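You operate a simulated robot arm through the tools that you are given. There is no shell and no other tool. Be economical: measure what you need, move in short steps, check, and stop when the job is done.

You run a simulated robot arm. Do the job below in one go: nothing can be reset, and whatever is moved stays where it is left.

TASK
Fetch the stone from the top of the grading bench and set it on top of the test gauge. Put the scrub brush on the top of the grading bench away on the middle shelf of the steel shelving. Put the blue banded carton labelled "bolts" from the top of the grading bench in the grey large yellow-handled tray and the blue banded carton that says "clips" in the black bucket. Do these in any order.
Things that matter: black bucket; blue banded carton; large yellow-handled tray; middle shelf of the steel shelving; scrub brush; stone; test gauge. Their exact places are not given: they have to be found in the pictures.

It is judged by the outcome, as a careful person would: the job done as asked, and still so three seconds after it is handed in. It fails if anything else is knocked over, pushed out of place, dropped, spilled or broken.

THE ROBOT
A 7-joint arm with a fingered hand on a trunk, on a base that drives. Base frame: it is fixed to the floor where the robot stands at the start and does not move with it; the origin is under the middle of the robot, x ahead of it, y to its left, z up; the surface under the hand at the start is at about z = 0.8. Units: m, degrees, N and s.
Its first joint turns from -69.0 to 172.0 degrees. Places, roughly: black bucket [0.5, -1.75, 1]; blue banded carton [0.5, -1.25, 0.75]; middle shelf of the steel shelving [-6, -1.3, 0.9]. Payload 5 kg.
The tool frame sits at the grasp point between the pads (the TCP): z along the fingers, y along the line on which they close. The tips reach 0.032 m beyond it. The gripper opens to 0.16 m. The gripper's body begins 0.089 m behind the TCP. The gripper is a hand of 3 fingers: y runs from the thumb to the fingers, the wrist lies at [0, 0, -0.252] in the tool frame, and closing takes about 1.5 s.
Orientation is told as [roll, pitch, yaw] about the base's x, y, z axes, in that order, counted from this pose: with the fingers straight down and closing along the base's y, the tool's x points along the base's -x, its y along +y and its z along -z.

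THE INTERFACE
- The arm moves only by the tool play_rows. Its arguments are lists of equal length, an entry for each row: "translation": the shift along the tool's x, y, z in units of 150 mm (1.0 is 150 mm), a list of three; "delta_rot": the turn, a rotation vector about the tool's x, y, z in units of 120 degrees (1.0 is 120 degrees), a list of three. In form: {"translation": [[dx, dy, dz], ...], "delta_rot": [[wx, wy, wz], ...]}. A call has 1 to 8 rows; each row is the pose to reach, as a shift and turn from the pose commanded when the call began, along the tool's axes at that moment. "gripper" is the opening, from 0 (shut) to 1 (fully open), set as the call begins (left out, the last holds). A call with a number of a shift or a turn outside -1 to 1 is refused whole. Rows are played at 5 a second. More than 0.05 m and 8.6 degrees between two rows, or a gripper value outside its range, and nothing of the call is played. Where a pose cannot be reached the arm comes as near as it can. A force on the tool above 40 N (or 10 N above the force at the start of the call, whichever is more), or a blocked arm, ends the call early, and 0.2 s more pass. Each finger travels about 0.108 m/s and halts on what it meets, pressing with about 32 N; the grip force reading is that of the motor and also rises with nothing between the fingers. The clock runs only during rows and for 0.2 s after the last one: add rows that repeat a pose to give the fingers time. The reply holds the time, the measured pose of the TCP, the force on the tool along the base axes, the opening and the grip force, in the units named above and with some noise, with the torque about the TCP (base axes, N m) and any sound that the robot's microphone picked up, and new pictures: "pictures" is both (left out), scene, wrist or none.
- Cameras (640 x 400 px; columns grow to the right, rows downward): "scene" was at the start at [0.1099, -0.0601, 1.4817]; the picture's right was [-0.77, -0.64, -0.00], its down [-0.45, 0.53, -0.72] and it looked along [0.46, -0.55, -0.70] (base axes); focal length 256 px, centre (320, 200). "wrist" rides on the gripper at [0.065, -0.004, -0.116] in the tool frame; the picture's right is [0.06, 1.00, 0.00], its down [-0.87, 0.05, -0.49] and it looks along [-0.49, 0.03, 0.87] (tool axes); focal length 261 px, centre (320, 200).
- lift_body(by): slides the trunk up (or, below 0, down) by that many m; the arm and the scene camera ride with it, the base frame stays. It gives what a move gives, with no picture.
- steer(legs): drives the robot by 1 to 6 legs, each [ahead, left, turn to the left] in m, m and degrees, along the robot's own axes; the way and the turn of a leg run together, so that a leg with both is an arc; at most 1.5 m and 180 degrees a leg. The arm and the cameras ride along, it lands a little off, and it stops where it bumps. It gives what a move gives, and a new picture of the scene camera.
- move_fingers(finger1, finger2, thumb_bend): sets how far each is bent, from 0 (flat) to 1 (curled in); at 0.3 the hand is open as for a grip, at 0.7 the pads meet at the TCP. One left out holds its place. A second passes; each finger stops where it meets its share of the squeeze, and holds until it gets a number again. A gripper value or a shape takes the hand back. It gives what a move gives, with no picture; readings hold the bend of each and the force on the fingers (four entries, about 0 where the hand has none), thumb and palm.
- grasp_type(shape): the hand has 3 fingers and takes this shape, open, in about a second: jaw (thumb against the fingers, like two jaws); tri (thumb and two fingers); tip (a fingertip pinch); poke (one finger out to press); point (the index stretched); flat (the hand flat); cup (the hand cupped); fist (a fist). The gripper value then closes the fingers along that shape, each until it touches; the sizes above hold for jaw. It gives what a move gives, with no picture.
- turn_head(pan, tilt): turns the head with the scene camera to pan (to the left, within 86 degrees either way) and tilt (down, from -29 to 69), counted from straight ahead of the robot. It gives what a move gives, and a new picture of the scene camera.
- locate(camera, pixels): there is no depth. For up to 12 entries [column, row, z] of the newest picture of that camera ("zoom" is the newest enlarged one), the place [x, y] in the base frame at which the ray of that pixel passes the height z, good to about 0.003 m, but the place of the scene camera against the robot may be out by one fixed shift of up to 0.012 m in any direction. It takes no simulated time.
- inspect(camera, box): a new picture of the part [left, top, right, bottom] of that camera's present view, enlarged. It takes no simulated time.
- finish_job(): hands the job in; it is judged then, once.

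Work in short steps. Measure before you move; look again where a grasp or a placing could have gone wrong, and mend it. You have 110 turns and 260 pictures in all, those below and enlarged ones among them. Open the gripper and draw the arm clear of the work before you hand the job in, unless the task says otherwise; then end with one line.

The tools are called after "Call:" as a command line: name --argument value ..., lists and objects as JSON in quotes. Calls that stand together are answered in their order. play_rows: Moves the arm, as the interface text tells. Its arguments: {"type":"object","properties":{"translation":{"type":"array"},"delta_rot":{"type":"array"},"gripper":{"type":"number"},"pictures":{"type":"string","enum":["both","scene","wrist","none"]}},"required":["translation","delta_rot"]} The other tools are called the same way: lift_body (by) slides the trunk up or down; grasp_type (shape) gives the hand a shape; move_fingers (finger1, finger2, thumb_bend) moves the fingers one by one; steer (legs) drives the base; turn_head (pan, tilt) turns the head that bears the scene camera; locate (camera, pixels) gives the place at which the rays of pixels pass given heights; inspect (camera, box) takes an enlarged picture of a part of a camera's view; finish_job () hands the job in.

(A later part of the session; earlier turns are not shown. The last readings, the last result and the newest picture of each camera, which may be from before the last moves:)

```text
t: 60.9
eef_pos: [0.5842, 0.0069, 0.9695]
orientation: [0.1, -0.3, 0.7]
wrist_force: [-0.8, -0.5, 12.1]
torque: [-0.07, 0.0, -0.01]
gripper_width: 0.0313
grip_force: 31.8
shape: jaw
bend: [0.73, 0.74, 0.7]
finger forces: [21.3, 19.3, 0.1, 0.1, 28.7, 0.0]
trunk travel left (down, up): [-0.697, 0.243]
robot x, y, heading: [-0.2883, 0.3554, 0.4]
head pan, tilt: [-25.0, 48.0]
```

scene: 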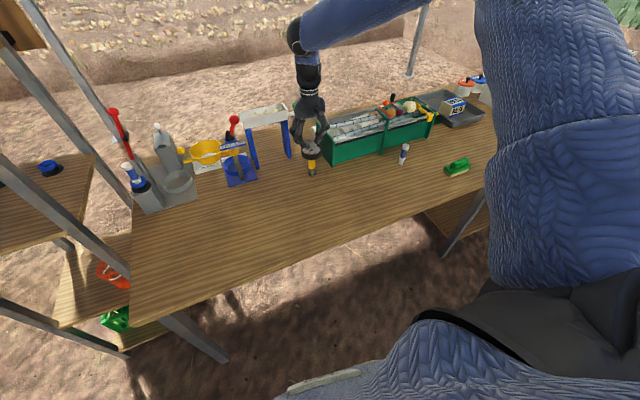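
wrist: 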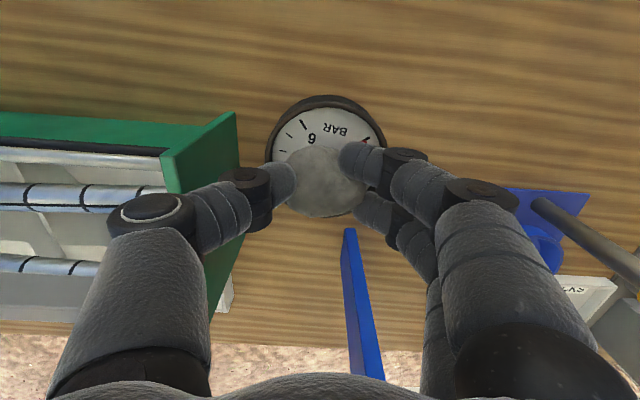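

Still 12 N. The dial seems to lie a little nearer to the robot than the stone; I measure once more.

Call:
inspect --camera "wrist" --box '[240, 80, 400, 240]'

Call:
locate --camera "wrist" --pixels '[[267, 150, 0.93], [386, 146, 0.93], [325, 95, 0.93], [267, 150, 0.92], [386, 146, 0.92], [325, 95, 0.92], [326, 182, 0.945], [326, 182, 0.955]]'

```text
2.50 times, centred on (320, 160) of wrist
```

zoom: 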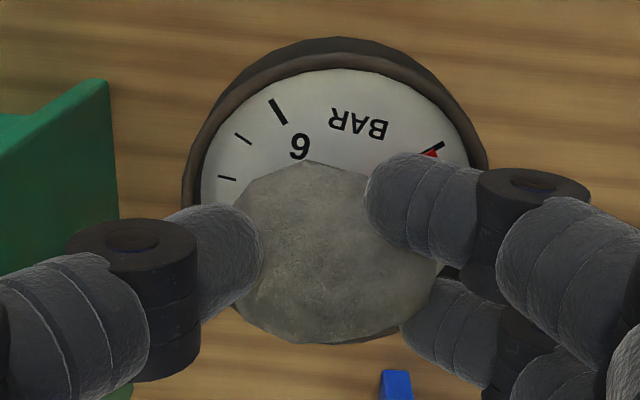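

```text
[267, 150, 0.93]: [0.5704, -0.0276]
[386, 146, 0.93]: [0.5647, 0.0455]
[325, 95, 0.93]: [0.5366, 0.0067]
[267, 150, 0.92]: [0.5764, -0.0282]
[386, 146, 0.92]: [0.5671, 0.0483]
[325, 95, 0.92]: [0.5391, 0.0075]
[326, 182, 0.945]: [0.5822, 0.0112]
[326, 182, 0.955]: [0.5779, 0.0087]
```

The rim's true edge gives a dial centre of about (0.581,0.0095), so the stone is centred. I ease up another 2 mm and open gently.

Call:
play_rows --translation '[[0, 0, -0.012], [0, 0, -0.012]]' --delta_rot '[[0, 0, 0], [0, 0, 0]]' --pictures "none"

```text
t: 61.5
eef_pos: [0.5839, 0.0069, 0.9718]
orientation: [0.2, -0.2, 0.8]
wrist_force: [0.1, -0.2, 0.8]
torque: [-0.05, -0.02, -0.02]
gripper_width: 0.0303
grip_force: 32.1
shape: jaw
bend: [0.73, 0.73, 0.7]
finger forces: [20.3, 18.3, 0.1, 0.0, 23.2, 0.0]
trunk travel left (down, up): [-0.697, 0.243]
robot x, y, heading: [-0.2865, 0.3509, 0.4]
head pan, tilt: [-25.0, 48.0]
```

Force is about nil: the stone just rests on the dial. I open to about 0.06 m.

Call:
play_rows --translation '[[0, 0, 0], [0, 0, 0], [0, 0, 0]]' --delta_rot '[[0, 0, 0], [0, 0, 0], [0, 0, 0]]' --gripper 0.36 --pictures "both"

Call:
inspect --camera "scene" --box '[275, 110, 345, 175]'

```text
t: 62.3
eef_pos: [0.5846, 0.0081, 0.9709]
orientation: [0.1, -0.3, 0.7]
wrist_force: [-0.3, -0.5, 0.8]
torque: [0.0, -0.01, 0.01]
gripper_width: 0.0571
grip_force: 0.0
shape: jaw
bend: [0.73, 0.73, 0.7]
finger forces: [0.1, 0.0, 0.0, 0.0, 0.0, 0.0]
trunk travel left (down, up): [-0.697, 0.243]
robot x, y, heading: [-0.2867, 0.3551, 0.3]
head pan, tilt: [-25.0, 48.0]
```

scene: 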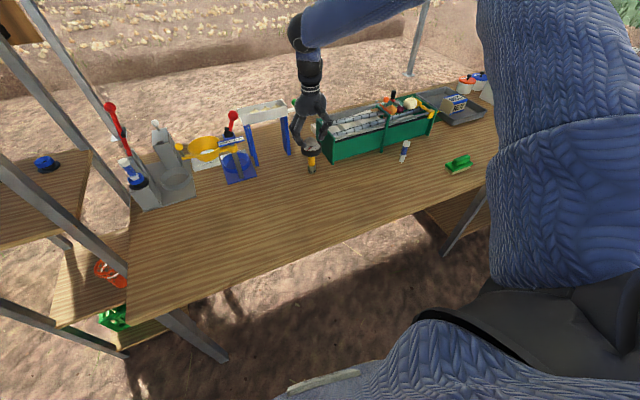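
wrist: 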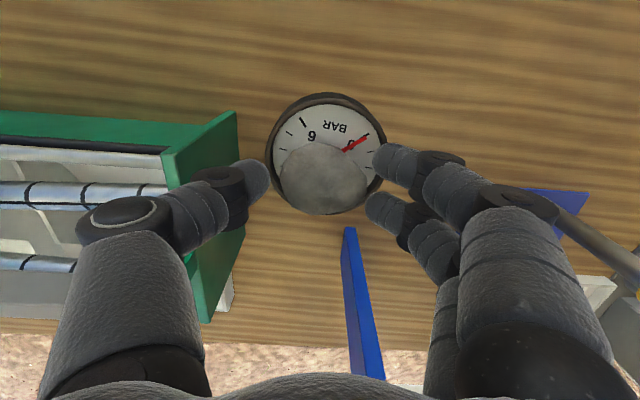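

```text
6.15 times, centred on (310, 142) of scene
```

zoom: 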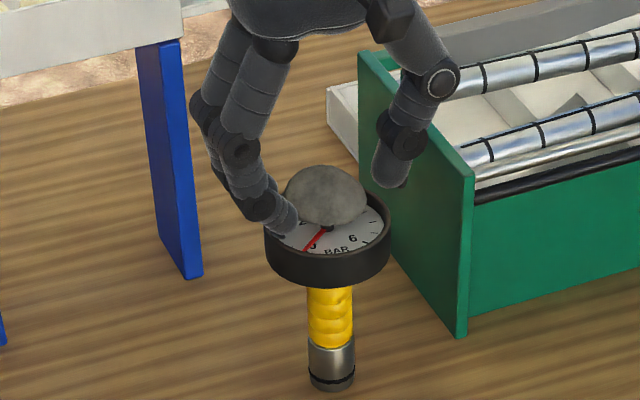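

The stone sits on the dial, released. I rise straight up and look again.

Call:
play_rows --translation '[[0, 0, -0.1], [0, 0, -0.3], [0, 0, -0.6], [0, 0, -0.9]]' --delta_rot '[[0, 0, 0], [0, 0, 0], [0, 0, 0], [0, 0, 0]]' --pictures "both"

Call:
inspect --camera "scene" --box '[275, 110, 345, 175]'

Call:
inspect --camera "wrist" --box '[240, 60, 400, 220]'

```text
t: 63.3
eef_pos: [0.5832, 0.0077, 1.1073]
orientation: [-0.1, -0.3, 0.7]
wrist_force: [-0.9, -0.3, 0.3]
torque: [-0.03, 0.0, 0.02]
gripper_width: 0.057
grip_force: 0.1
shape: jaw
bend: [0.73, 0.73, 0.7]
finger forces: [0.0, 0.1, 0.0, 0.0, 0.1, 0.0]
trunk travel left (down, up): [-0.697, 0.243]
robot x, y, heading: [-0.2861, 0.354, 0.2]
head pan, tilt: [-25.0, 48.0]
```

scene: 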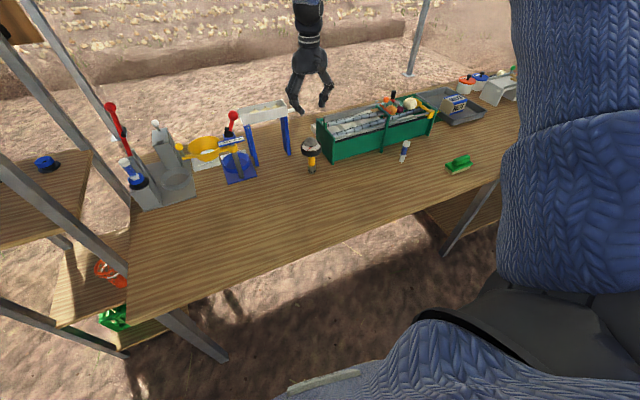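
wrist: 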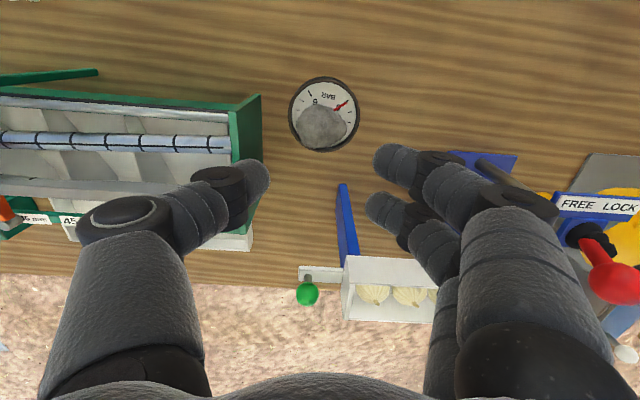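

```text
6.15 times, centred on (310, 142) of scene
```

zoom: 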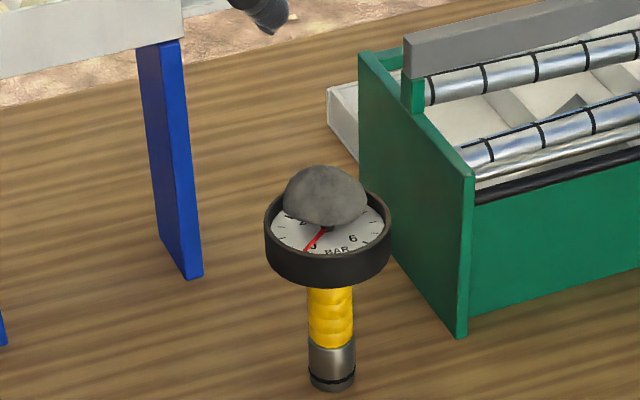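

```text
2.50 times, centred on (320, 140) of wrist
```

zoom: 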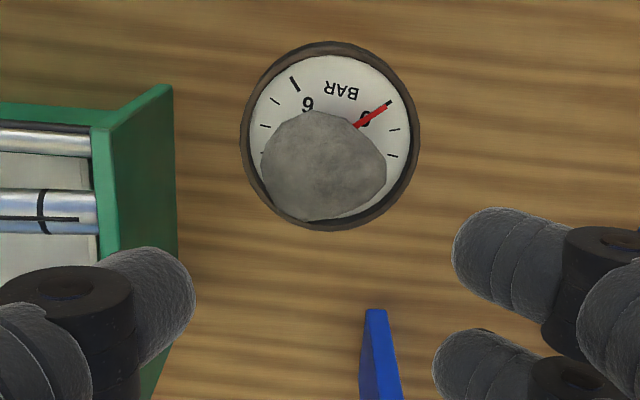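

The stone rests inside the dial rim. Next the brush near (0.33,-0.54): I back off 0.25 m, then go right 0.55 m.

Call:
steer --legs '[[-0.25, 0, 0], [0, -0.55, 0]]'

Call:
play_rows --translation '[[0, 0, 0]]' --delta_rot '[[0, 0, 0]]' --gripper 1.0 --pictures "wrist"

```text
t: 68.0
eef_pos: [0.3388, -0.5453, 1.1056]
orientation: [0.1, -0.3, 0.9]
wrist_force: [0.4, -0.1, -0.5]
torque: [-0.01, 0.0, 0.01]
gripper_width: 0.0572
grip_force: 0.0
shape: jaw
bend: [0.73, 0.73, 0.7]
finger forces: [0.2, 0.1, 0.1, 0.0, 0.1, 0.0]
trunk travel left (down, up): [-0.697, 0.243]
robot x, y, heading: [-0.5309, -0.204, 0.3]
head pan, tilt: [-25.0, 48.0]
```

scene: 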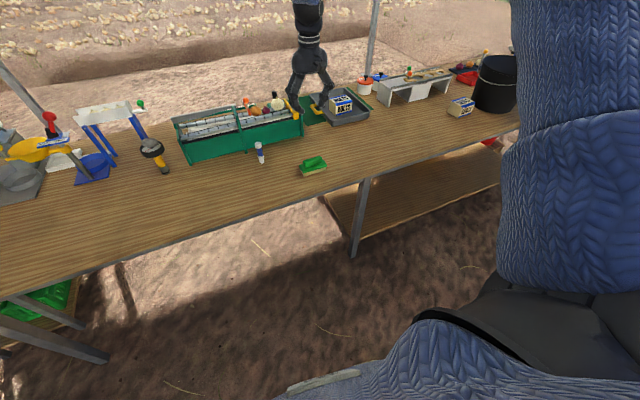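

```text
t: 68.3
eef_pos: [0.338, -0.5454, 1.1047]
orientation: [0.1, -0.3, 1.0]
wrist_force: [-0.9, 0.3, 0.8]
torque: [0.04, 0.01, 0.01]
gripper_width: 0.1404
grip_force: 0.1
shape: jaw
bend: [0.5, 0.5, 0.47]
finger forces: [0.1, 0.1, 0.1, 0.0, 0.1, 0.0]
trunk travel left (down, up): [-0.697, 0.243]
robot x, y, heading: [-0.5346, -0.2023, 0.0]
head pan, tilt: [-25.0, 48.0]
```

wrist: 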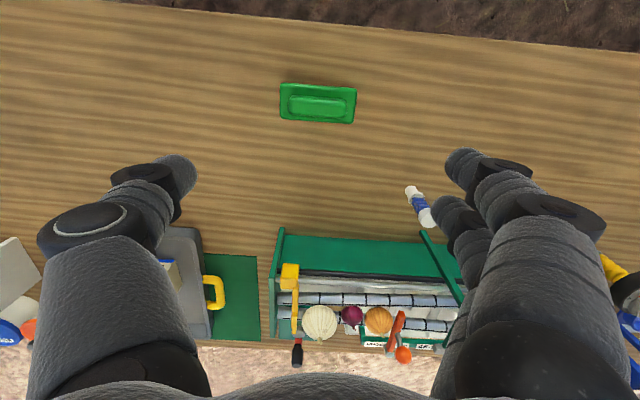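

The brush lies at (317,102) in the wrist view. Before choosing the grip I look at the shelving: I turn right 90° and pan the head toward it.

Call:
locate --camera "wrist" --pixels '[[280, 90, 0.82], [357, 92, 0.82], [352, 123, 0.82], [281, 117, 0.82], [290, 98, 0.84], [346, 101, 0.84], [317, 105, 0.84], [320, 18, 0.8], [290, 262, 0.95]]'

Call:
inspect --camera "wrist" --box '[260, 60, 380, 140]'

Call:
inspect --camera "scene" --box '[270, 130, 360, 200]'

Call:
steer --legs '[[0, 0, -90]]'

Call:
turn_head --pan -79 --tilt 10

```text
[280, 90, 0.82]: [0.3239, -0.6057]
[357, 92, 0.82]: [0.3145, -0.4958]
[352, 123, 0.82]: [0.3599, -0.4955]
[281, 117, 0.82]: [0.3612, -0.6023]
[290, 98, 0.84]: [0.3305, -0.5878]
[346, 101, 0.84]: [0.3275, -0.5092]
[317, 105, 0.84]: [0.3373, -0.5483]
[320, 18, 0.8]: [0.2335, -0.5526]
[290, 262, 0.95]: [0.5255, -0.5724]
```

```text
5.00 times, centred on (320, 100) of wrist
```

zoom: 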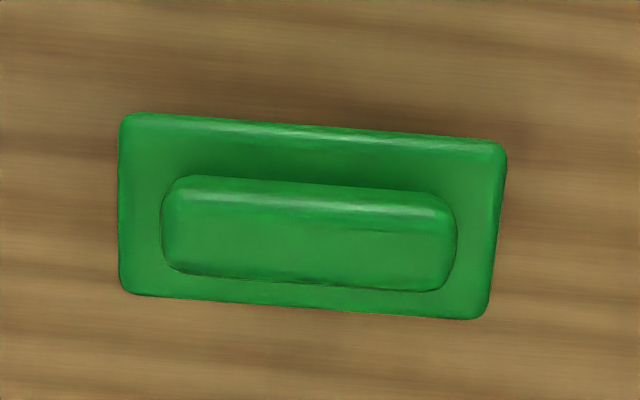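

```text
5.71 times, centred on (315, 165) of scene
```

zoom: 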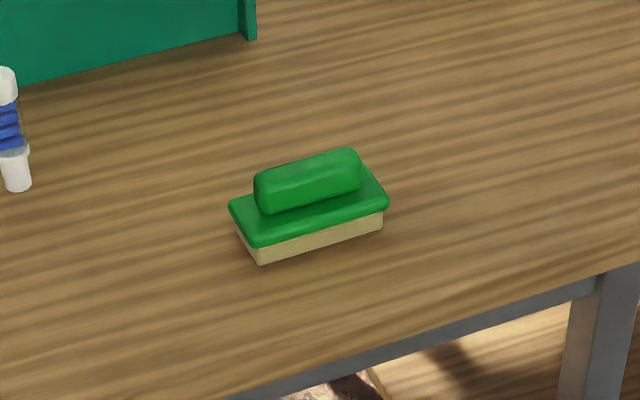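

```text
t: 72.5
eef_pos: [-0.863, -1.0791, 1.106]
orientation: [0.2, -0.2, -88.3]
wrist_force: [0.2, 0.2, -0.7]
torque: [0.01, 0.01, -0.02]
gripper_width: 0.1599
grip_force: 0.1
shape: jaw
bend: [0.3, 0.3, 0.3]
finger forces: [0.0, 0.0, 0.1, 0.1, 0.2, 0.0]
trunk travel left (down, up): [-0.697, 0.243]
robot x, y, heading: [-0.5347, -0.2028, -88.8]
head pan, tilt: [-25.0, 48.0]
```

scene: 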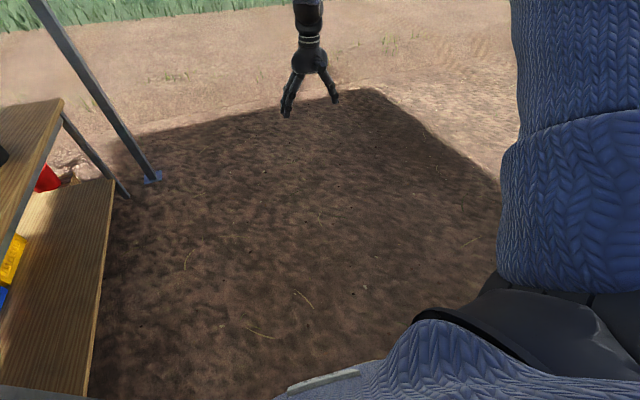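

```text
t: 73.8
eef_pos: [-0.8625, -1.0793, 1.1056]
orientation: [0.1, -0.3, -88.3]
wrist_force: [-0.1, 0.3, 0.3]
torque: [0.01, -0.03, 0.0]
gripper_width: 0.1597
grip_force: 0.1
shape: jaw
bend: [0.3, 0.3, 0.3]
finger forces: [0.0, 0.0, 0.0, 0.0, 0.0, 0.0]
trunk travel left (down, up): [-0.697, 0.243]
robot x, y, heading: [-0.5313, -0.2056, -88.6]
head pan, tilt: [-79.0, 10.0]
```

scene: 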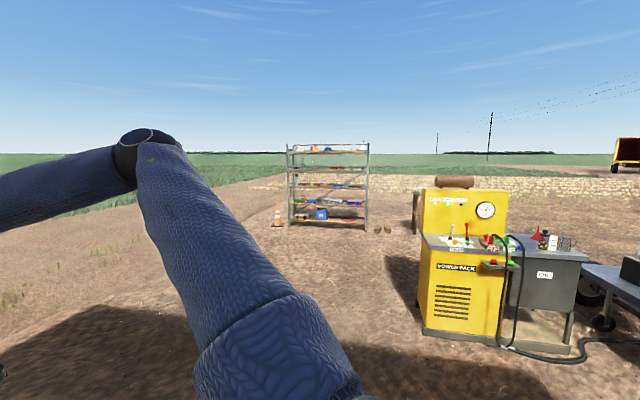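

Brush centre ≈(0.34,-0.55), long side along y. The shelving shows at (328,187); I enlarge it.

Call:
inspect --camera "scene" --box '[270, 130, 390, 240]'

Call:
locate --camera "scene" --pixels '[[290, 224, 0.0], [366, 228, 0.0], [425, 328, 0.0], [500, 347, 0.0], [415, 233, 0.0]]'

```text
3.64 times, centred on (330, 185) of scene
```

zoom: 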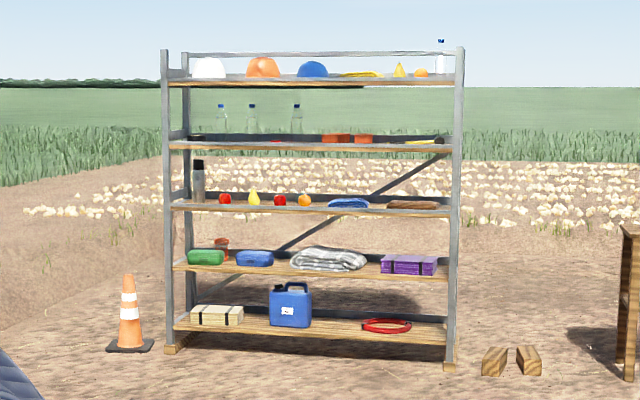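

```text
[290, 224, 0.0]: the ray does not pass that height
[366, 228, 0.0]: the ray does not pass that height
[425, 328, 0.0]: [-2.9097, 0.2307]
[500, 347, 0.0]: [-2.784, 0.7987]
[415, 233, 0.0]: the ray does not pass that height
```

The middle (third of five) shelf has a front gap of ~0.4 m beneath the next, so I will tilt the hand some 25° with the brush held by its ends. I turn back to the bench.

Call:
steer --legs '[[0, 0, 88.8]]'

Call:
play_rows --translation '[[0, 0, 0], [0, 0, 0], [0, 0, 0], [0, 0, 0]]' --delta_rot '[[0, -0.052, 0], [0, -0.104, 0], [0, -0.156, 0], [0, -0.208, 0]]' --pictures "wrist"

Call:
turn_head --pan -35 --tilt 45

```text
t: 77.9
eef_pos: [0.3339, -0.5575, 1.1049]
orientation: [0.2, -0.3, 0.1]
wrist_force: [0.6, 0.5, 0.4]
torque: [-0.03, 0.02, 0.0]
gripper_width: 0.1601
grip_force: 0.0
shape: jaw
bend: [0.3, 0.3, 0.3]
finger forces: [0.0, 0.1, 0.0, 0.1, 0.0, 0.0]
trunk travel left (down, up): [-0.697, 0.243]
robot x, y, heading: [-0.5341, -0.2044, -0.3]
head pan, tilt: [-79.0, 10.0]
```

scene: 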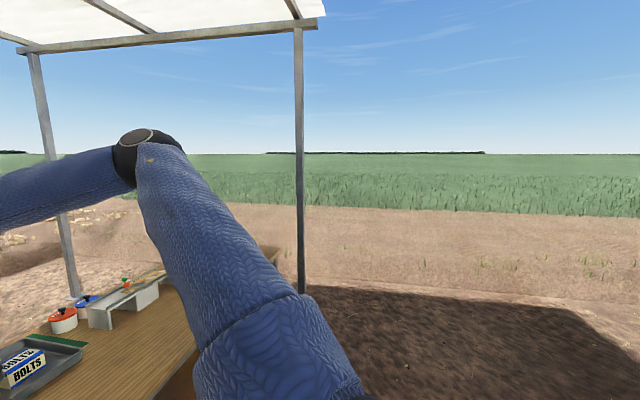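

```text
t: 78.9
eef_pos: [0.3351, -0.5579, 1.1054]
orientation: [0.1, -25.5, 0.1]
wrist_force: [0.4, 0.4, 0.8]
torque: [0.02, -0.02, 0.02]
gripper_width: 0.1598
grip_force: 0.0
shape: jaw
bend: [0.3, 0.3, 0.3]
finger forces: [0.0, 0.1, 0.0, 0.0, 0.1, 0.0]
trunk travel left (down, up): [-0.697, 0.243]
robot x, y, heading: [-0.5341, -0.2056, -0.3]
head pan, tilt: [-79.0, 10.0]
```

wrist: 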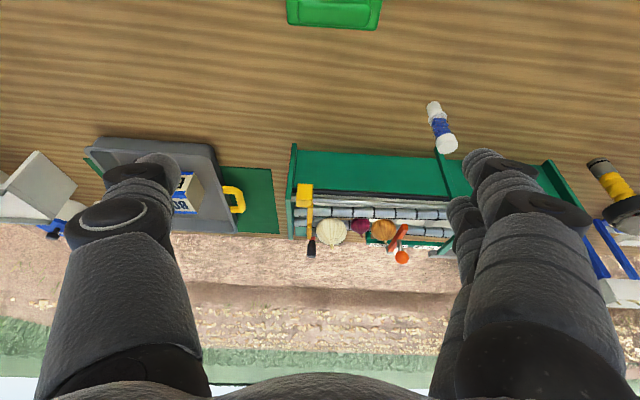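

```text
t: 80.0
eef_pos: [0.3344, -0.5571, 1.1059]
orientation: [0.0, -25.2, 0.1]
wrist_force: [-0.3, -0.2, 0.5]
torque: [0.01, 0.01, 0.0]
gripper_width: 0.1599
grip_force: 0.1
shape: jaw
bend: [0.3, 0.3, 0.3]
finger forces: [0.0, 0.0, 0.1, 0.0, 0.1, 0.0]
trunk travel left (down, up): [-0.697, 0.243]
robot x, y, heading: [-0.5331, -0.2048, -0.4]
head pan, tilt: [-35.0, 45.0]
```

scene: 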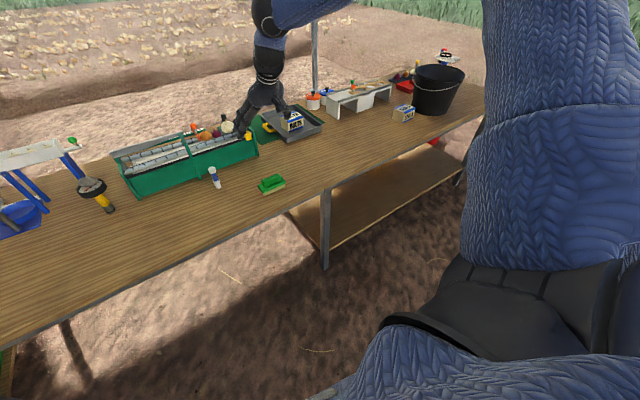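

Tilt achieved. I align to (0.329,-0.550) and lower the trunk by 0.2 m, then look.

Call:
play_rows --translation '[[0.036, 0.047, -0.017]]' --delta_rot '[[0, 0, 0]]' --pictures "none"

Call:
lift_body --by -0.2

Call:
play_rows --translation '[[0, 0, 0]]' --delta_rot '[[0, 0, 0]]' --pictures "both"

```text
t: 80.4
eef_pos: [0.3278, -0.5502, 1.1065]
orientation: [0.1, -25.3, 0.1]
wrist_force: [-0.4, 0.5, 1.1]
torque: [0.0, -0.05, -0.01]
gripper_width: 0.16
grip_force: 0.1
shape: jaw
bend: [0.3, 0.3, 0.3]
finger forces: [0.1, 0.0, 0.0, 0.0, 0.1, 0.0]
trunk travel left (down, up): [-0.697, 0.243]
robot x, y, heading: [-0.5318, -0.2031, -0.3]
head pan, tilt: [-35.0, 45.0]
```

```text
t: 82.6
eef_pos: [0.3268, -0.5506, 0.9059]
orientation: [0.0, -25.3, 0.2]
wrist_force: [-0.5, 0.8, 0.4]
torque: [0.02, 0.02, 0.01]
gripper_width: 0.1601
grip_force: 0.0
shape: jaw
bend: [0.3, 0.3, 0.3]
finger forces: [0.0, 0.0, 0.0, 0.0, 0.1, 0.0]
trunk travel left (down, up): [-0.497, 0.443]
robot x, y, heading: [-0.5316, -0.2023, -0.2]
head pan, tilt: [-35.0, 45.0]
```

```text
t: 83.0
eef_pos: [0.3274, -0.5502, 0.9049]
orientation: [0.2, -25.2, 0.1]
wrist_force: [0.2, -0.1, -0.5]
torque: [0.0, 0.0, -0.02]
gripper_width: 0.1599
grip_force: 0.0
shape: jaw
bend: [0.3, 0.3, 0.3]
finger forces: [0.1, 0.0, 0.0, 0.0, 0.0, 0.1]
trunk travel left (down, up): [-0.497, 0.443]
robot x, y, heading: [-0.532, -0.2006, -0.4]
head pan, tilt: [-35.0, 45.0]
```

scene: 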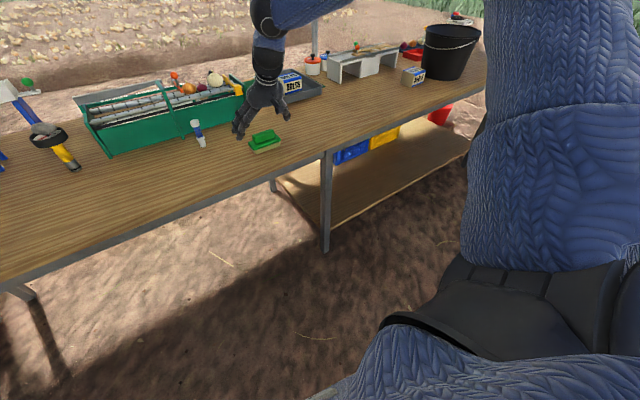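
wrist: 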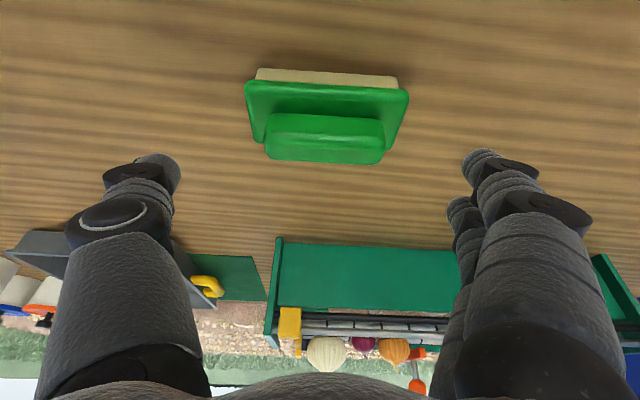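

The brush is in view; I locate its near bottom edge, plate and handle.

Call:
locate --camera "wrist" --pixels '[[257, 69, 0.8], [397, 76, 0.8], [247, 84, 0.835], [409, 94, 0.835], [254, 141, 0.835], [385, 148, 0.835], [268, 120, 0.855], [384, 125, 0.855], [268, 155, 0.855], [382, 160, 0.855]]'

Call:
inspect --camera "scene" --box '[220, 90, 320, 170]'

```text
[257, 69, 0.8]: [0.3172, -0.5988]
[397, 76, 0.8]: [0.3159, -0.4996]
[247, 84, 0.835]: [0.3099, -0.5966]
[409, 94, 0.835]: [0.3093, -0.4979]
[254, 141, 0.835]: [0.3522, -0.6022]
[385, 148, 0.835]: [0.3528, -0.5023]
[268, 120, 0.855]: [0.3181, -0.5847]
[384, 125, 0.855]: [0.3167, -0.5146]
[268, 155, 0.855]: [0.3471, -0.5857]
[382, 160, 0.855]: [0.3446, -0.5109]
```

```text
5.00 times, centred on (270, 130) of scene
```

zoom: 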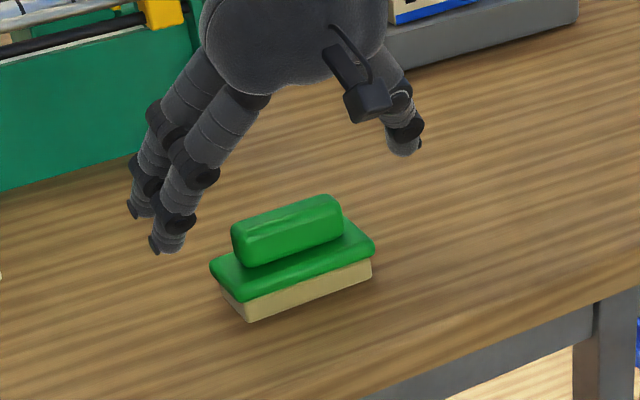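

Brush body spans x 0.31–0.355, y −0.60…−0.50, plate at z≈0.825–0.84. I lower straight down 0.06 m.

Call:
play_rows --translation '[[0.06, 0, 0.12], [0.12, 0, 0.24], [0.16, 0, 0.3], [0.187, 0, 0.354]]' --delta_rot '[[0, 0, 0], [0, 0, 0], [0, 0, 0], [0, 0, 0]]' --pictures "both"

Call:
inspect --camera "scene" --box '[220, 90, 320, 170]'

```text
t: 84.0
eef_pos: [0.3253, -0.5498, 0.8441]
orientation: [0.0, -25.2, 0.1]
wrist_force: [0.2, -0.2, 0.7]
torque: [-0.03, -0.01, -0.02]
gripper_width: 0.16
grip_force: 0.0
shape: jaw
bend: [0.3, 0.3, 0.3]
finger forces: [0.1, 0.0, 0.0, 0.1, 0.0, 0.0]
trunk travel left (down, up): [-0.497, 0.443]
robot x, y, heading: [-0.5316, -0.2066, -0.6]
head pan, tilt: [-35.0, 45.0]
```

scene: 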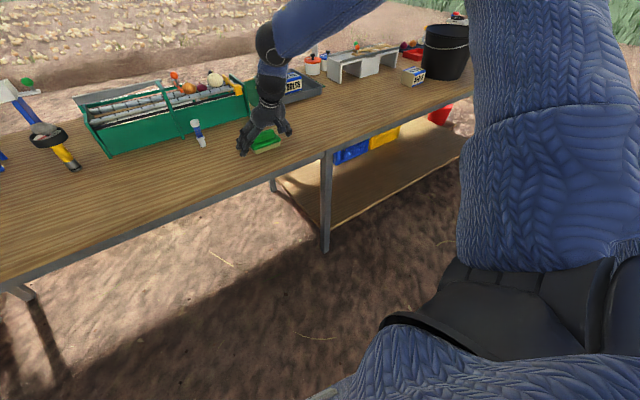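
wrist: 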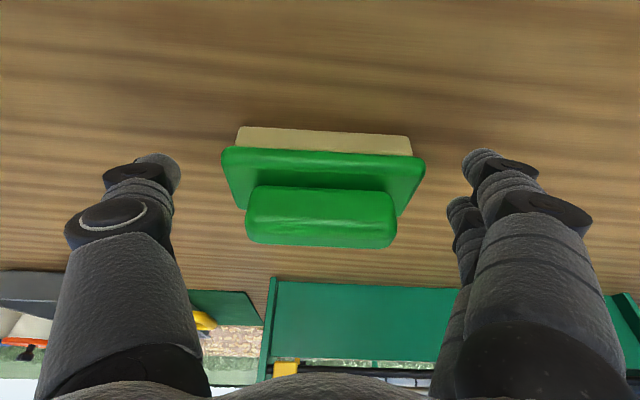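

```text
5.00 times, centred on (270, 130) of scene
```

zoom: 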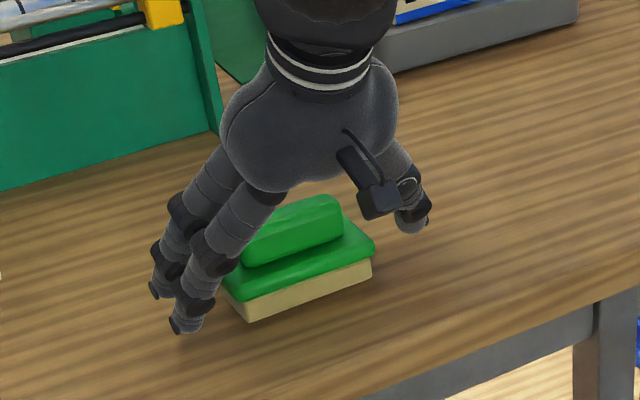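

Fingers straddle the brush's ends. I close.

Call:
play_rows --translation '[[0, 0, 0], [0, 0, 0], [0, 0, 0], [0, 0, 0], [0, 0, 0], [0, 0, 0]]' --delta_rot '[[0, 0, 0], [0, 0, 0], [0, 0, 0], [0, 0, 0], [0, 0, 0], [0, 0, 0]]' --gripper 0.3 --pictures "both"

Call:
inspect --camera "scene" --box '[220, 90, 320, 170]'

```text
t: 85.4
eef_pos: [0.3249, -0.5496, 0.8451]
orientation: [0.0, -25.1, 0.1]
wrist_force: [-0.7, 0.5, 0.0]
torque: [0.01, 0.0, -0.03]
gripper_width: 0.1049
grip_force: 31.8
shape: jaw
bend: [0.69, 0.69, 0.67]
finger forces: [14.2, 14.1, 0.0, 0.0, 28.3, 0.0]
trunk travel left (down, up): [-0.497, 0.443]
robot x, y, heading: [-0.5297, -0.2033, -0.6]
head pan, tilt: [-35.0, 45.0]
```

scene: 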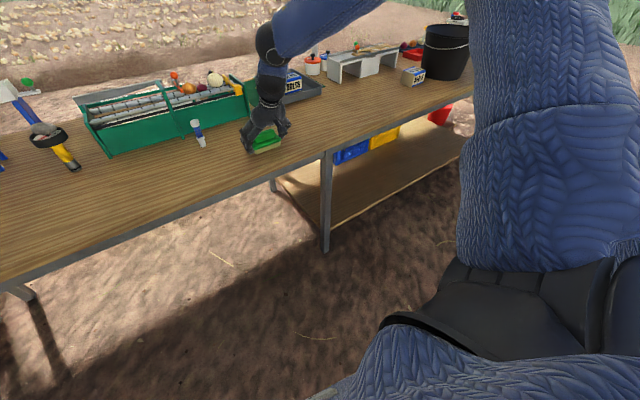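
wrist: 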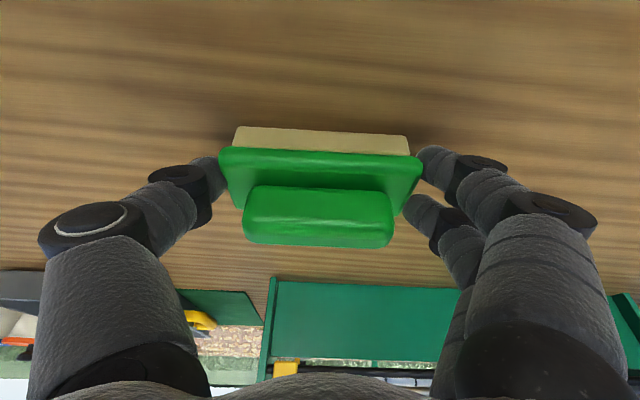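

```text
5.00 times, centred on (270, 130) of scene
```

zoom: 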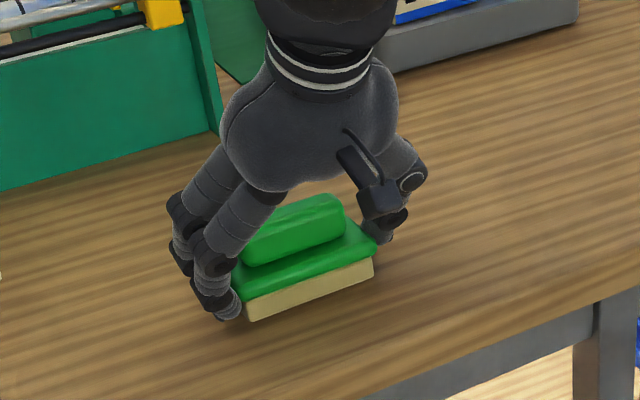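

Firm grip (28 N). I lift with the trunk and check that the brush comes along.

Call:
lift_body --by 0.25

Call:
steer --legs '[[-0.15, 0, 0], [0, 0, -90], [0, 0, -90]]'

Call:
turn_head --pan 0 --tilt 15

```text
t: 88.0
eef_pos: [0.3246, -0.5503, 1.0955]
orientation: [0.0, -25.1, 0.1]
wrist_force: [0.8, 0.3, -1.4]
torque: [-0.01, 0.06, 0.0]
gripper_width: 0.1051
grip_force: 32.2
shape: jaw
bend: [0.69, 0.69, 0.67]
finger forces: [14.2, 14.1, 0.1, 0.1, 28.4, 0.0]
trunk travel left (down, up): [-0.747, 0.193]
robot x, y, heading: [-0.5309, -0.2057, -0.4]
head pan, tilt: [-35.0, 45.0]
```

```text
t: 96.9
eef_pos: [-1.5493, 0.121, 1.0954]
orientation: [0.1, -25.2, -178.4]
wrist_force: [-0.4, 0.3, -0.8]
torque: [0.01, -0.06, 0.01]
gripper_width: 0.1049
grip_force: 32.4
shape: jaw
bend: [0.7, 0.69, 0.67]
finger forces: [14.2, 14.0, 0.0, 0.0, 28.2, 0.0]
trunk travel left (down, up): [-0.747, 0.193]
robot x, y, heading: [-0.6833, -0.2021, -179.0]
head pan, tilt: [-35.0, 45.0]
```

scene: 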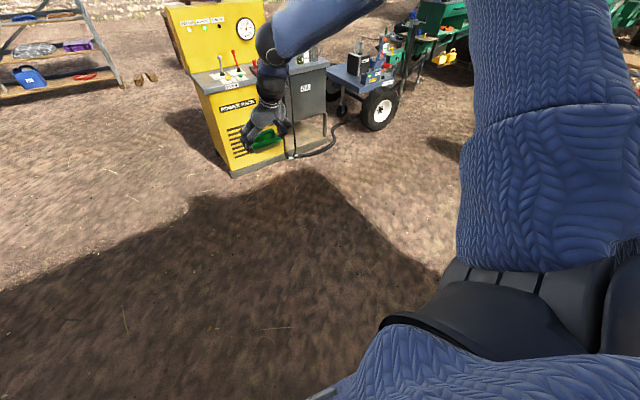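

```text
t: 98.0
eef_pos: [-1.5478, 0.1222, 1.0956]
orientation: [0.2, -25.1, -178.4]
wrist_force: [0.5, 0.2, -1.6]
torque: [0.01, -0.02, 0.01]
gripper_width: 0.1048
grip_force: 31.7
shape: jaw
bend: [0.7, 0.69, 0.67]
finger forces: [14.2, 13.9, 0.0, 0.0, 28.2, 0.1]
trunk travel left (down, up): [-0.747, 0.193]
robot x, y, heading: [-0.6814, -0.2027, -178.8]
head pan, tilt: [0.0, 15.0]
```

scene: 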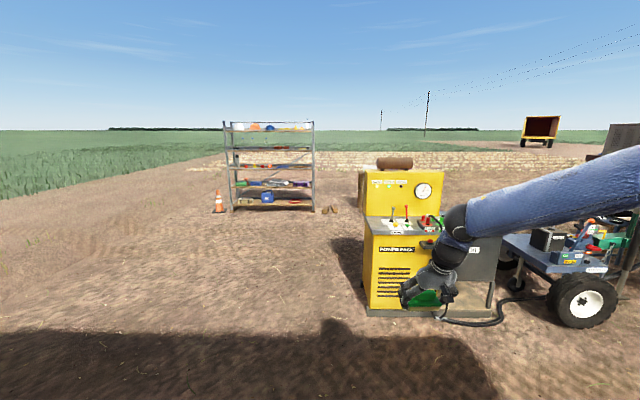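

The power pack stands ahead-right; the shelving is at (270,165). I go left first, then forward to a viewing place.

Call:
steer --legs '[[0.3, 1.2, -1.0], [1.5, 0, 0], [1.3, 0, 0]]'

Call:
inspect --camera "scene" --box '[180, 60, 480, 250]'

```text
t: 117.4
eef_pos: [-4.6662, -1.0926, 1.0954]
orientation: [0.1, -25.1, -178.4]
wrist_force: [-0.5, -0.3, -1.7]
torque: [0.0, 0.03, 0.02]
gripper_width: 0.1048
grip_force: 31.9
shape: jaw
bend: [0.7, 0.69, 0.67]
finger forces: [14.1, 13.9, 0.0, 0.0, 28.2, 0.0]
trunk travel left (down, up): [-0.747, 0.193]
robot x, y, heading: [-3.7985, -1.4201, -179.1]
head pan, tilt: [0.0, 15.0]
```

scene: 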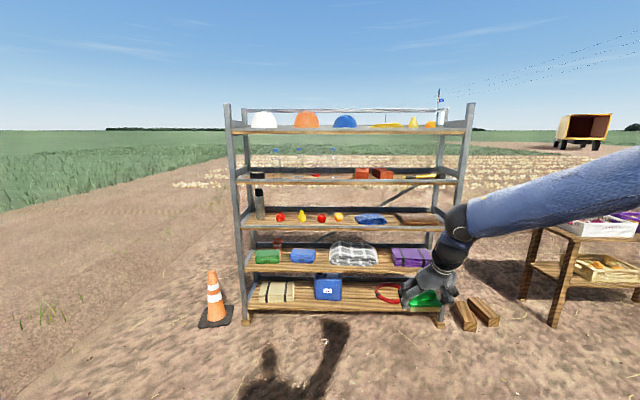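

```text
2.11 times, centred on (330, 155) of scene
```

zoom: 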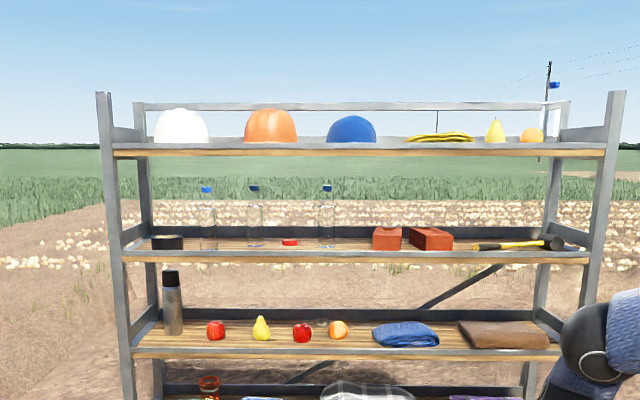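

I locate the middle shelf's front edge, its back and the items, assuming z≈0.9.

Call:
locate --camera "zoom" --pixels '[[135, 350, 0.9], [345, 350, 0.9], [560, 352, 0.9], [345, 322, 0.9], [172, 334, 0.9], [216, 341, 0.9], [261, 341, 0.9], [302, 342, 0.9], [339, 339, 0.9], [372, 335, 0.9], [438, 345, 0.9], [470, 348, 0.9]]'

Call:
inspect --camera "scene" --box '[230, 170, 450, 250]'

```text
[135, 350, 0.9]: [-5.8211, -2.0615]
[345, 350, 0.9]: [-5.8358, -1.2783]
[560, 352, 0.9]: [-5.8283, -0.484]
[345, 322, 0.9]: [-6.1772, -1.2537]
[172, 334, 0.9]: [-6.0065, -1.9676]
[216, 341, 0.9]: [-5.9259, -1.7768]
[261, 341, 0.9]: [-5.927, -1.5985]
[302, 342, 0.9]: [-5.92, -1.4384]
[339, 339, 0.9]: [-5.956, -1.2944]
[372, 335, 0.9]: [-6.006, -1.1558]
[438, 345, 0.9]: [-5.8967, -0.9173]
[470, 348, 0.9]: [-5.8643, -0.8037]
```

```text
2.91 times, centred on (340, 210) of scene
```

zoom: 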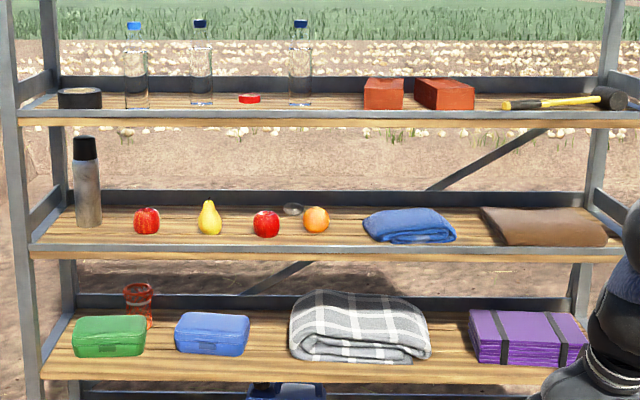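

The spot in front of the thermos, y≈-1.90, x≈-5.885 on the middle shelf is free (front edge ≈-5.83). I locate the cone and check the shelf heights before driving on.

Call:
locate --camera "scene" --pixels '[[215, 322, 0.0], [215, 275, 0.65], [240, 323, 0.0], [440, 325, 0.0], [237, 182, 1.3], [350, 183, 1.3], [350, 183, 1.25], [241, 222, 0.9], [350, 222, 0.9], [350, 228, 0.87]]'

Call:
inspect --camera "scene" --box '[190, 150, 330, 240]'

```text
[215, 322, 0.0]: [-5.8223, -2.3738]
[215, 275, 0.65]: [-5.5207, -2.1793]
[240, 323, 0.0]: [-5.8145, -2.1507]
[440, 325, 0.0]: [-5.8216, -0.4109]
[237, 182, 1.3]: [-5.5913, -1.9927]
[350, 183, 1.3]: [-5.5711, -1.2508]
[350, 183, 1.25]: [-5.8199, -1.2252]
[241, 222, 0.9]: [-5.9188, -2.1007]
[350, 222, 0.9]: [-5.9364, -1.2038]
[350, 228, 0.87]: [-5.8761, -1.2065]
```

```text
4.44 times, centred on (260, 195) of scene
```

zoom: 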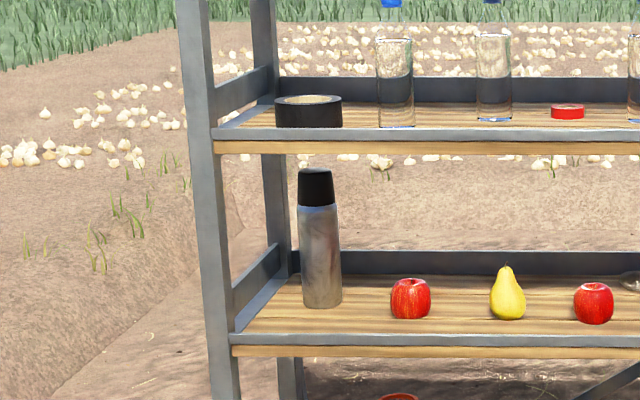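

Shelf top ≈0.90, next shelf's underside ≈1.25, cone well aside at y≈-2.37. I lower the trunk a bit and drive left and forward, stopping short of the shelf.

Call:
lift_body --by -0.06

Call:
steer --legs '[[0, 0.8, 0], [0.8, 0, 0]]'

Call:
turn_head --pan -12 --tilt 24

Call:
play_rows --translation '[[0, 0, 0]]' --delta_rot '[[0, 0, 0]]' --pictures "wrist"

```text
t: 118.4
eef_pos: [-4.6668, -1.0934, 1.0358]
orientation: [0.1, -25.3, -178.4]
wrist_force: [-0.6, -0.2, -0.4]
torque: [-0.01, 0.02, 0.0]
gripper_width: 0.1047
grip_force: 32.0
shape: jaw
bend: [0.7, 0.69, 0.67]
finger forces: [14.2, 13.9, 0.0, 0.0, 28.2, 0.0]
trunk travel left (down, up): [-0.687, 0.253]
robot x, y, heading: [-3.799, -1.4161, -179.0]
head pan, tilt: [0.0, 15.0]
```

```text
t: 126.6
eef_pos: [-5.4477, -1.9269, 1.0356]
orientation: [0.1, -25.2, -177.9]
wrist_force: [-0.2, 0.4, -1.2]
torque: [0.01, -0.04, -0.03]
gripper_width: 0.1049
grip_force: 32.5
shape: jaw
bend: [0.7, 0.69, 0.67]
finger forces: [14.2, 13.9, 0.1, 0.0, 28.2, 0.0]
trunk travel left (down, up): [-0.687, 0.253]
robot x, y, heading: [-4.5762, -2.2458, -178.5]
head pan, tilt: [0.0, 15.0]
```

scene: 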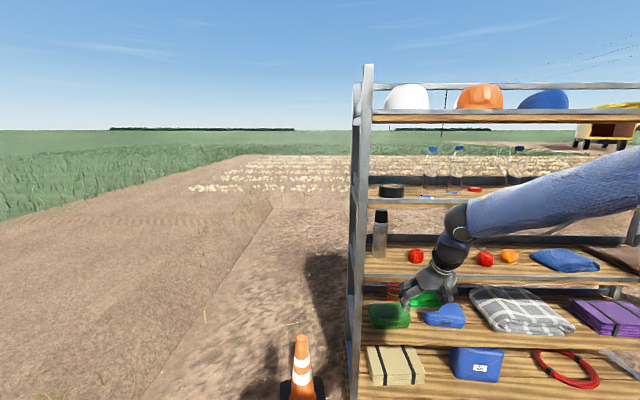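

```text
t: 127.3
eef_pos: [-5.4465, -1.9272, 1.0363]
orientation: [0.1, -25.1, -178.0]
wrist_force: [-0.1, 0.4, -1.2]
torque: [0.0, -0.01, 0.03]
gripper_width: 0.1049
grip_force: 31.8
shape: jaw
bend: [0.7, 0.69, 0.67]
finger forces: [14.3, 13.9, 0.0, 0.0, 28.2, 0.1]
trunk travel left (down, up): [-0.687, 0.253]
robot x, y, heading: [-4.5797, -2.2407, -178.4]
head pan, tilt: [-12.0, 24.0]
```

scene: 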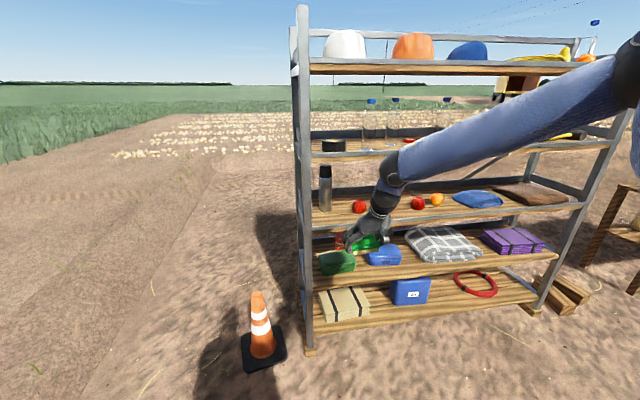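

```text
t: 127.7
eef_pos: [-5.4465, -1.9267, 1.0351]
orientation: [0.1, -25.2, -178.0]
wrist_force: [-0.9, 0.1, -0.9]
torque: [-0.02, -0.04, -0.01]
gripper_width: 0.1046
grip_force: 31.9
shape: jaw
bend: [0.7, 0.69, 0.67]
finger forces: [14.2, 13.9, 0.1, 0.1, 28.2, 0.0]
trunk travel left (down, up): [-0.687, 0.253]
robot x, y, heading: [-4.5776, -2.2438, -178.5]
head pan, tilt: [-12.0, 24.0]
```

wrist: 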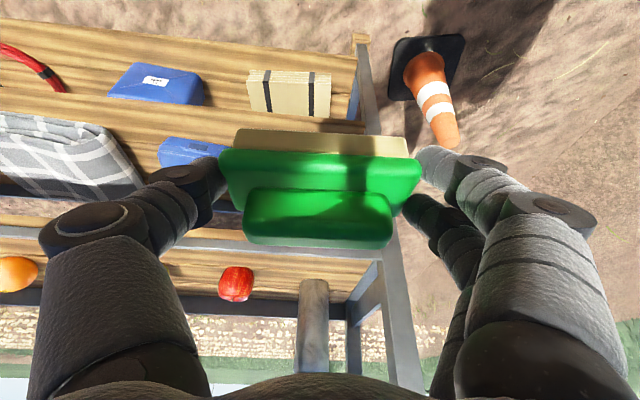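

The wrist view shows the middle shelf: front edge near row 245, apple base (236,300), thermos (313,350), post (385,250). I locate these.

Call:
inspect --camera "wrist" --box '[160, 200, 440, 400]'

Call:
locate --camera "wrist" --pixels '[[200, 249, 0.9], [380, 260, 0.9], [236, 300, 0.9], [218, 290, 0.92], [253, 290, 0.92], [298, 370, 0.9], [328, 370, 0.9], [384, 250, 0.9], [385, 262, 0.9], [305, 283, 0.98]]'

Call:
locate --camera "scene" --pixels '[[325, 212, 0.9], [360, 213, 0.9], [320, 230, 0.9], [450, 217, 0.9], [313, 231, 0.9]]'

```text
2.00 times, centred on (300, 300) of wrist
```

zoom: 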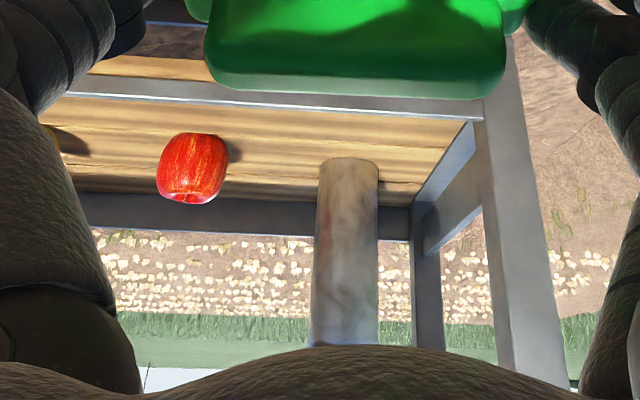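

```text
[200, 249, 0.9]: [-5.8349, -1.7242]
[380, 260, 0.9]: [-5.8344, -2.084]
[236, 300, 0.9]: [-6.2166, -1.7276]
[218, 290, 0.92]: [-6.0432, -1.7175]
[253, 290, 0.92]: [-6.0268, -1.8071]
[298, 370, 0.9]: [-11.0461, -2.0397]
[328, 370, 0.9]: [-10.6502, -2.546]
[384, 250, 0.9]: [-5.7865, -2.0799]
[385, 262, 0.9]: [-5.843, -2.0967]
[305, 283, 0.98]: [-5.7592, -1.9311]
```

```text
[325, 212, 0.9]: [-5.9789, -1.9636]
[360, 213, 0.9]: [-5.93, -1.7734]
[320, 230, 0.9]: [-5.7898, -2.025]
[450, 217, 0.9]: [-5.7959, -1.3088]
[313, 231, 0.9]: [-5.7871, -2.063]
```

In this upside-down view the bases are at the upper side of things: apple (257,267), thermos (335,280).

Call:
locate --camera "wrist" --pixels '[[257, 267, 0.9], [240, 275, 0.92], [274, 275, 0.92], [320, 281, 0.9], [349, 281, 0.9], [335, 279, 0.9], [401, 262, 0.9], [397, 258, 0.9], [390, 310, 0.9], [300, 254, 0.9]]'

```text
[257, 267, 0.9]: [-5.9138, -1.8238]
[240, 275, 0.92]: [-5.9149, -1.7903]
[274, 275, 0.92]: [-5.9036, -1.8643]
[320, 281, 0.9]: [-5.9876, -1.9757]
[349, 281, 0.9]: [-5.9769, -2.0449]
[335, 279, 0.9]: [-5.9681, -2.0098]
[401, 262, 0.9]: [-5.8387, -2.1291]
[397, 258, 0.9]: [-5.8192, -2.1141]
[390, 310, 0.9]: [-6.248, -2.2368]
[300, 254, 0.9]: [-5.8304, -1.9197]
```

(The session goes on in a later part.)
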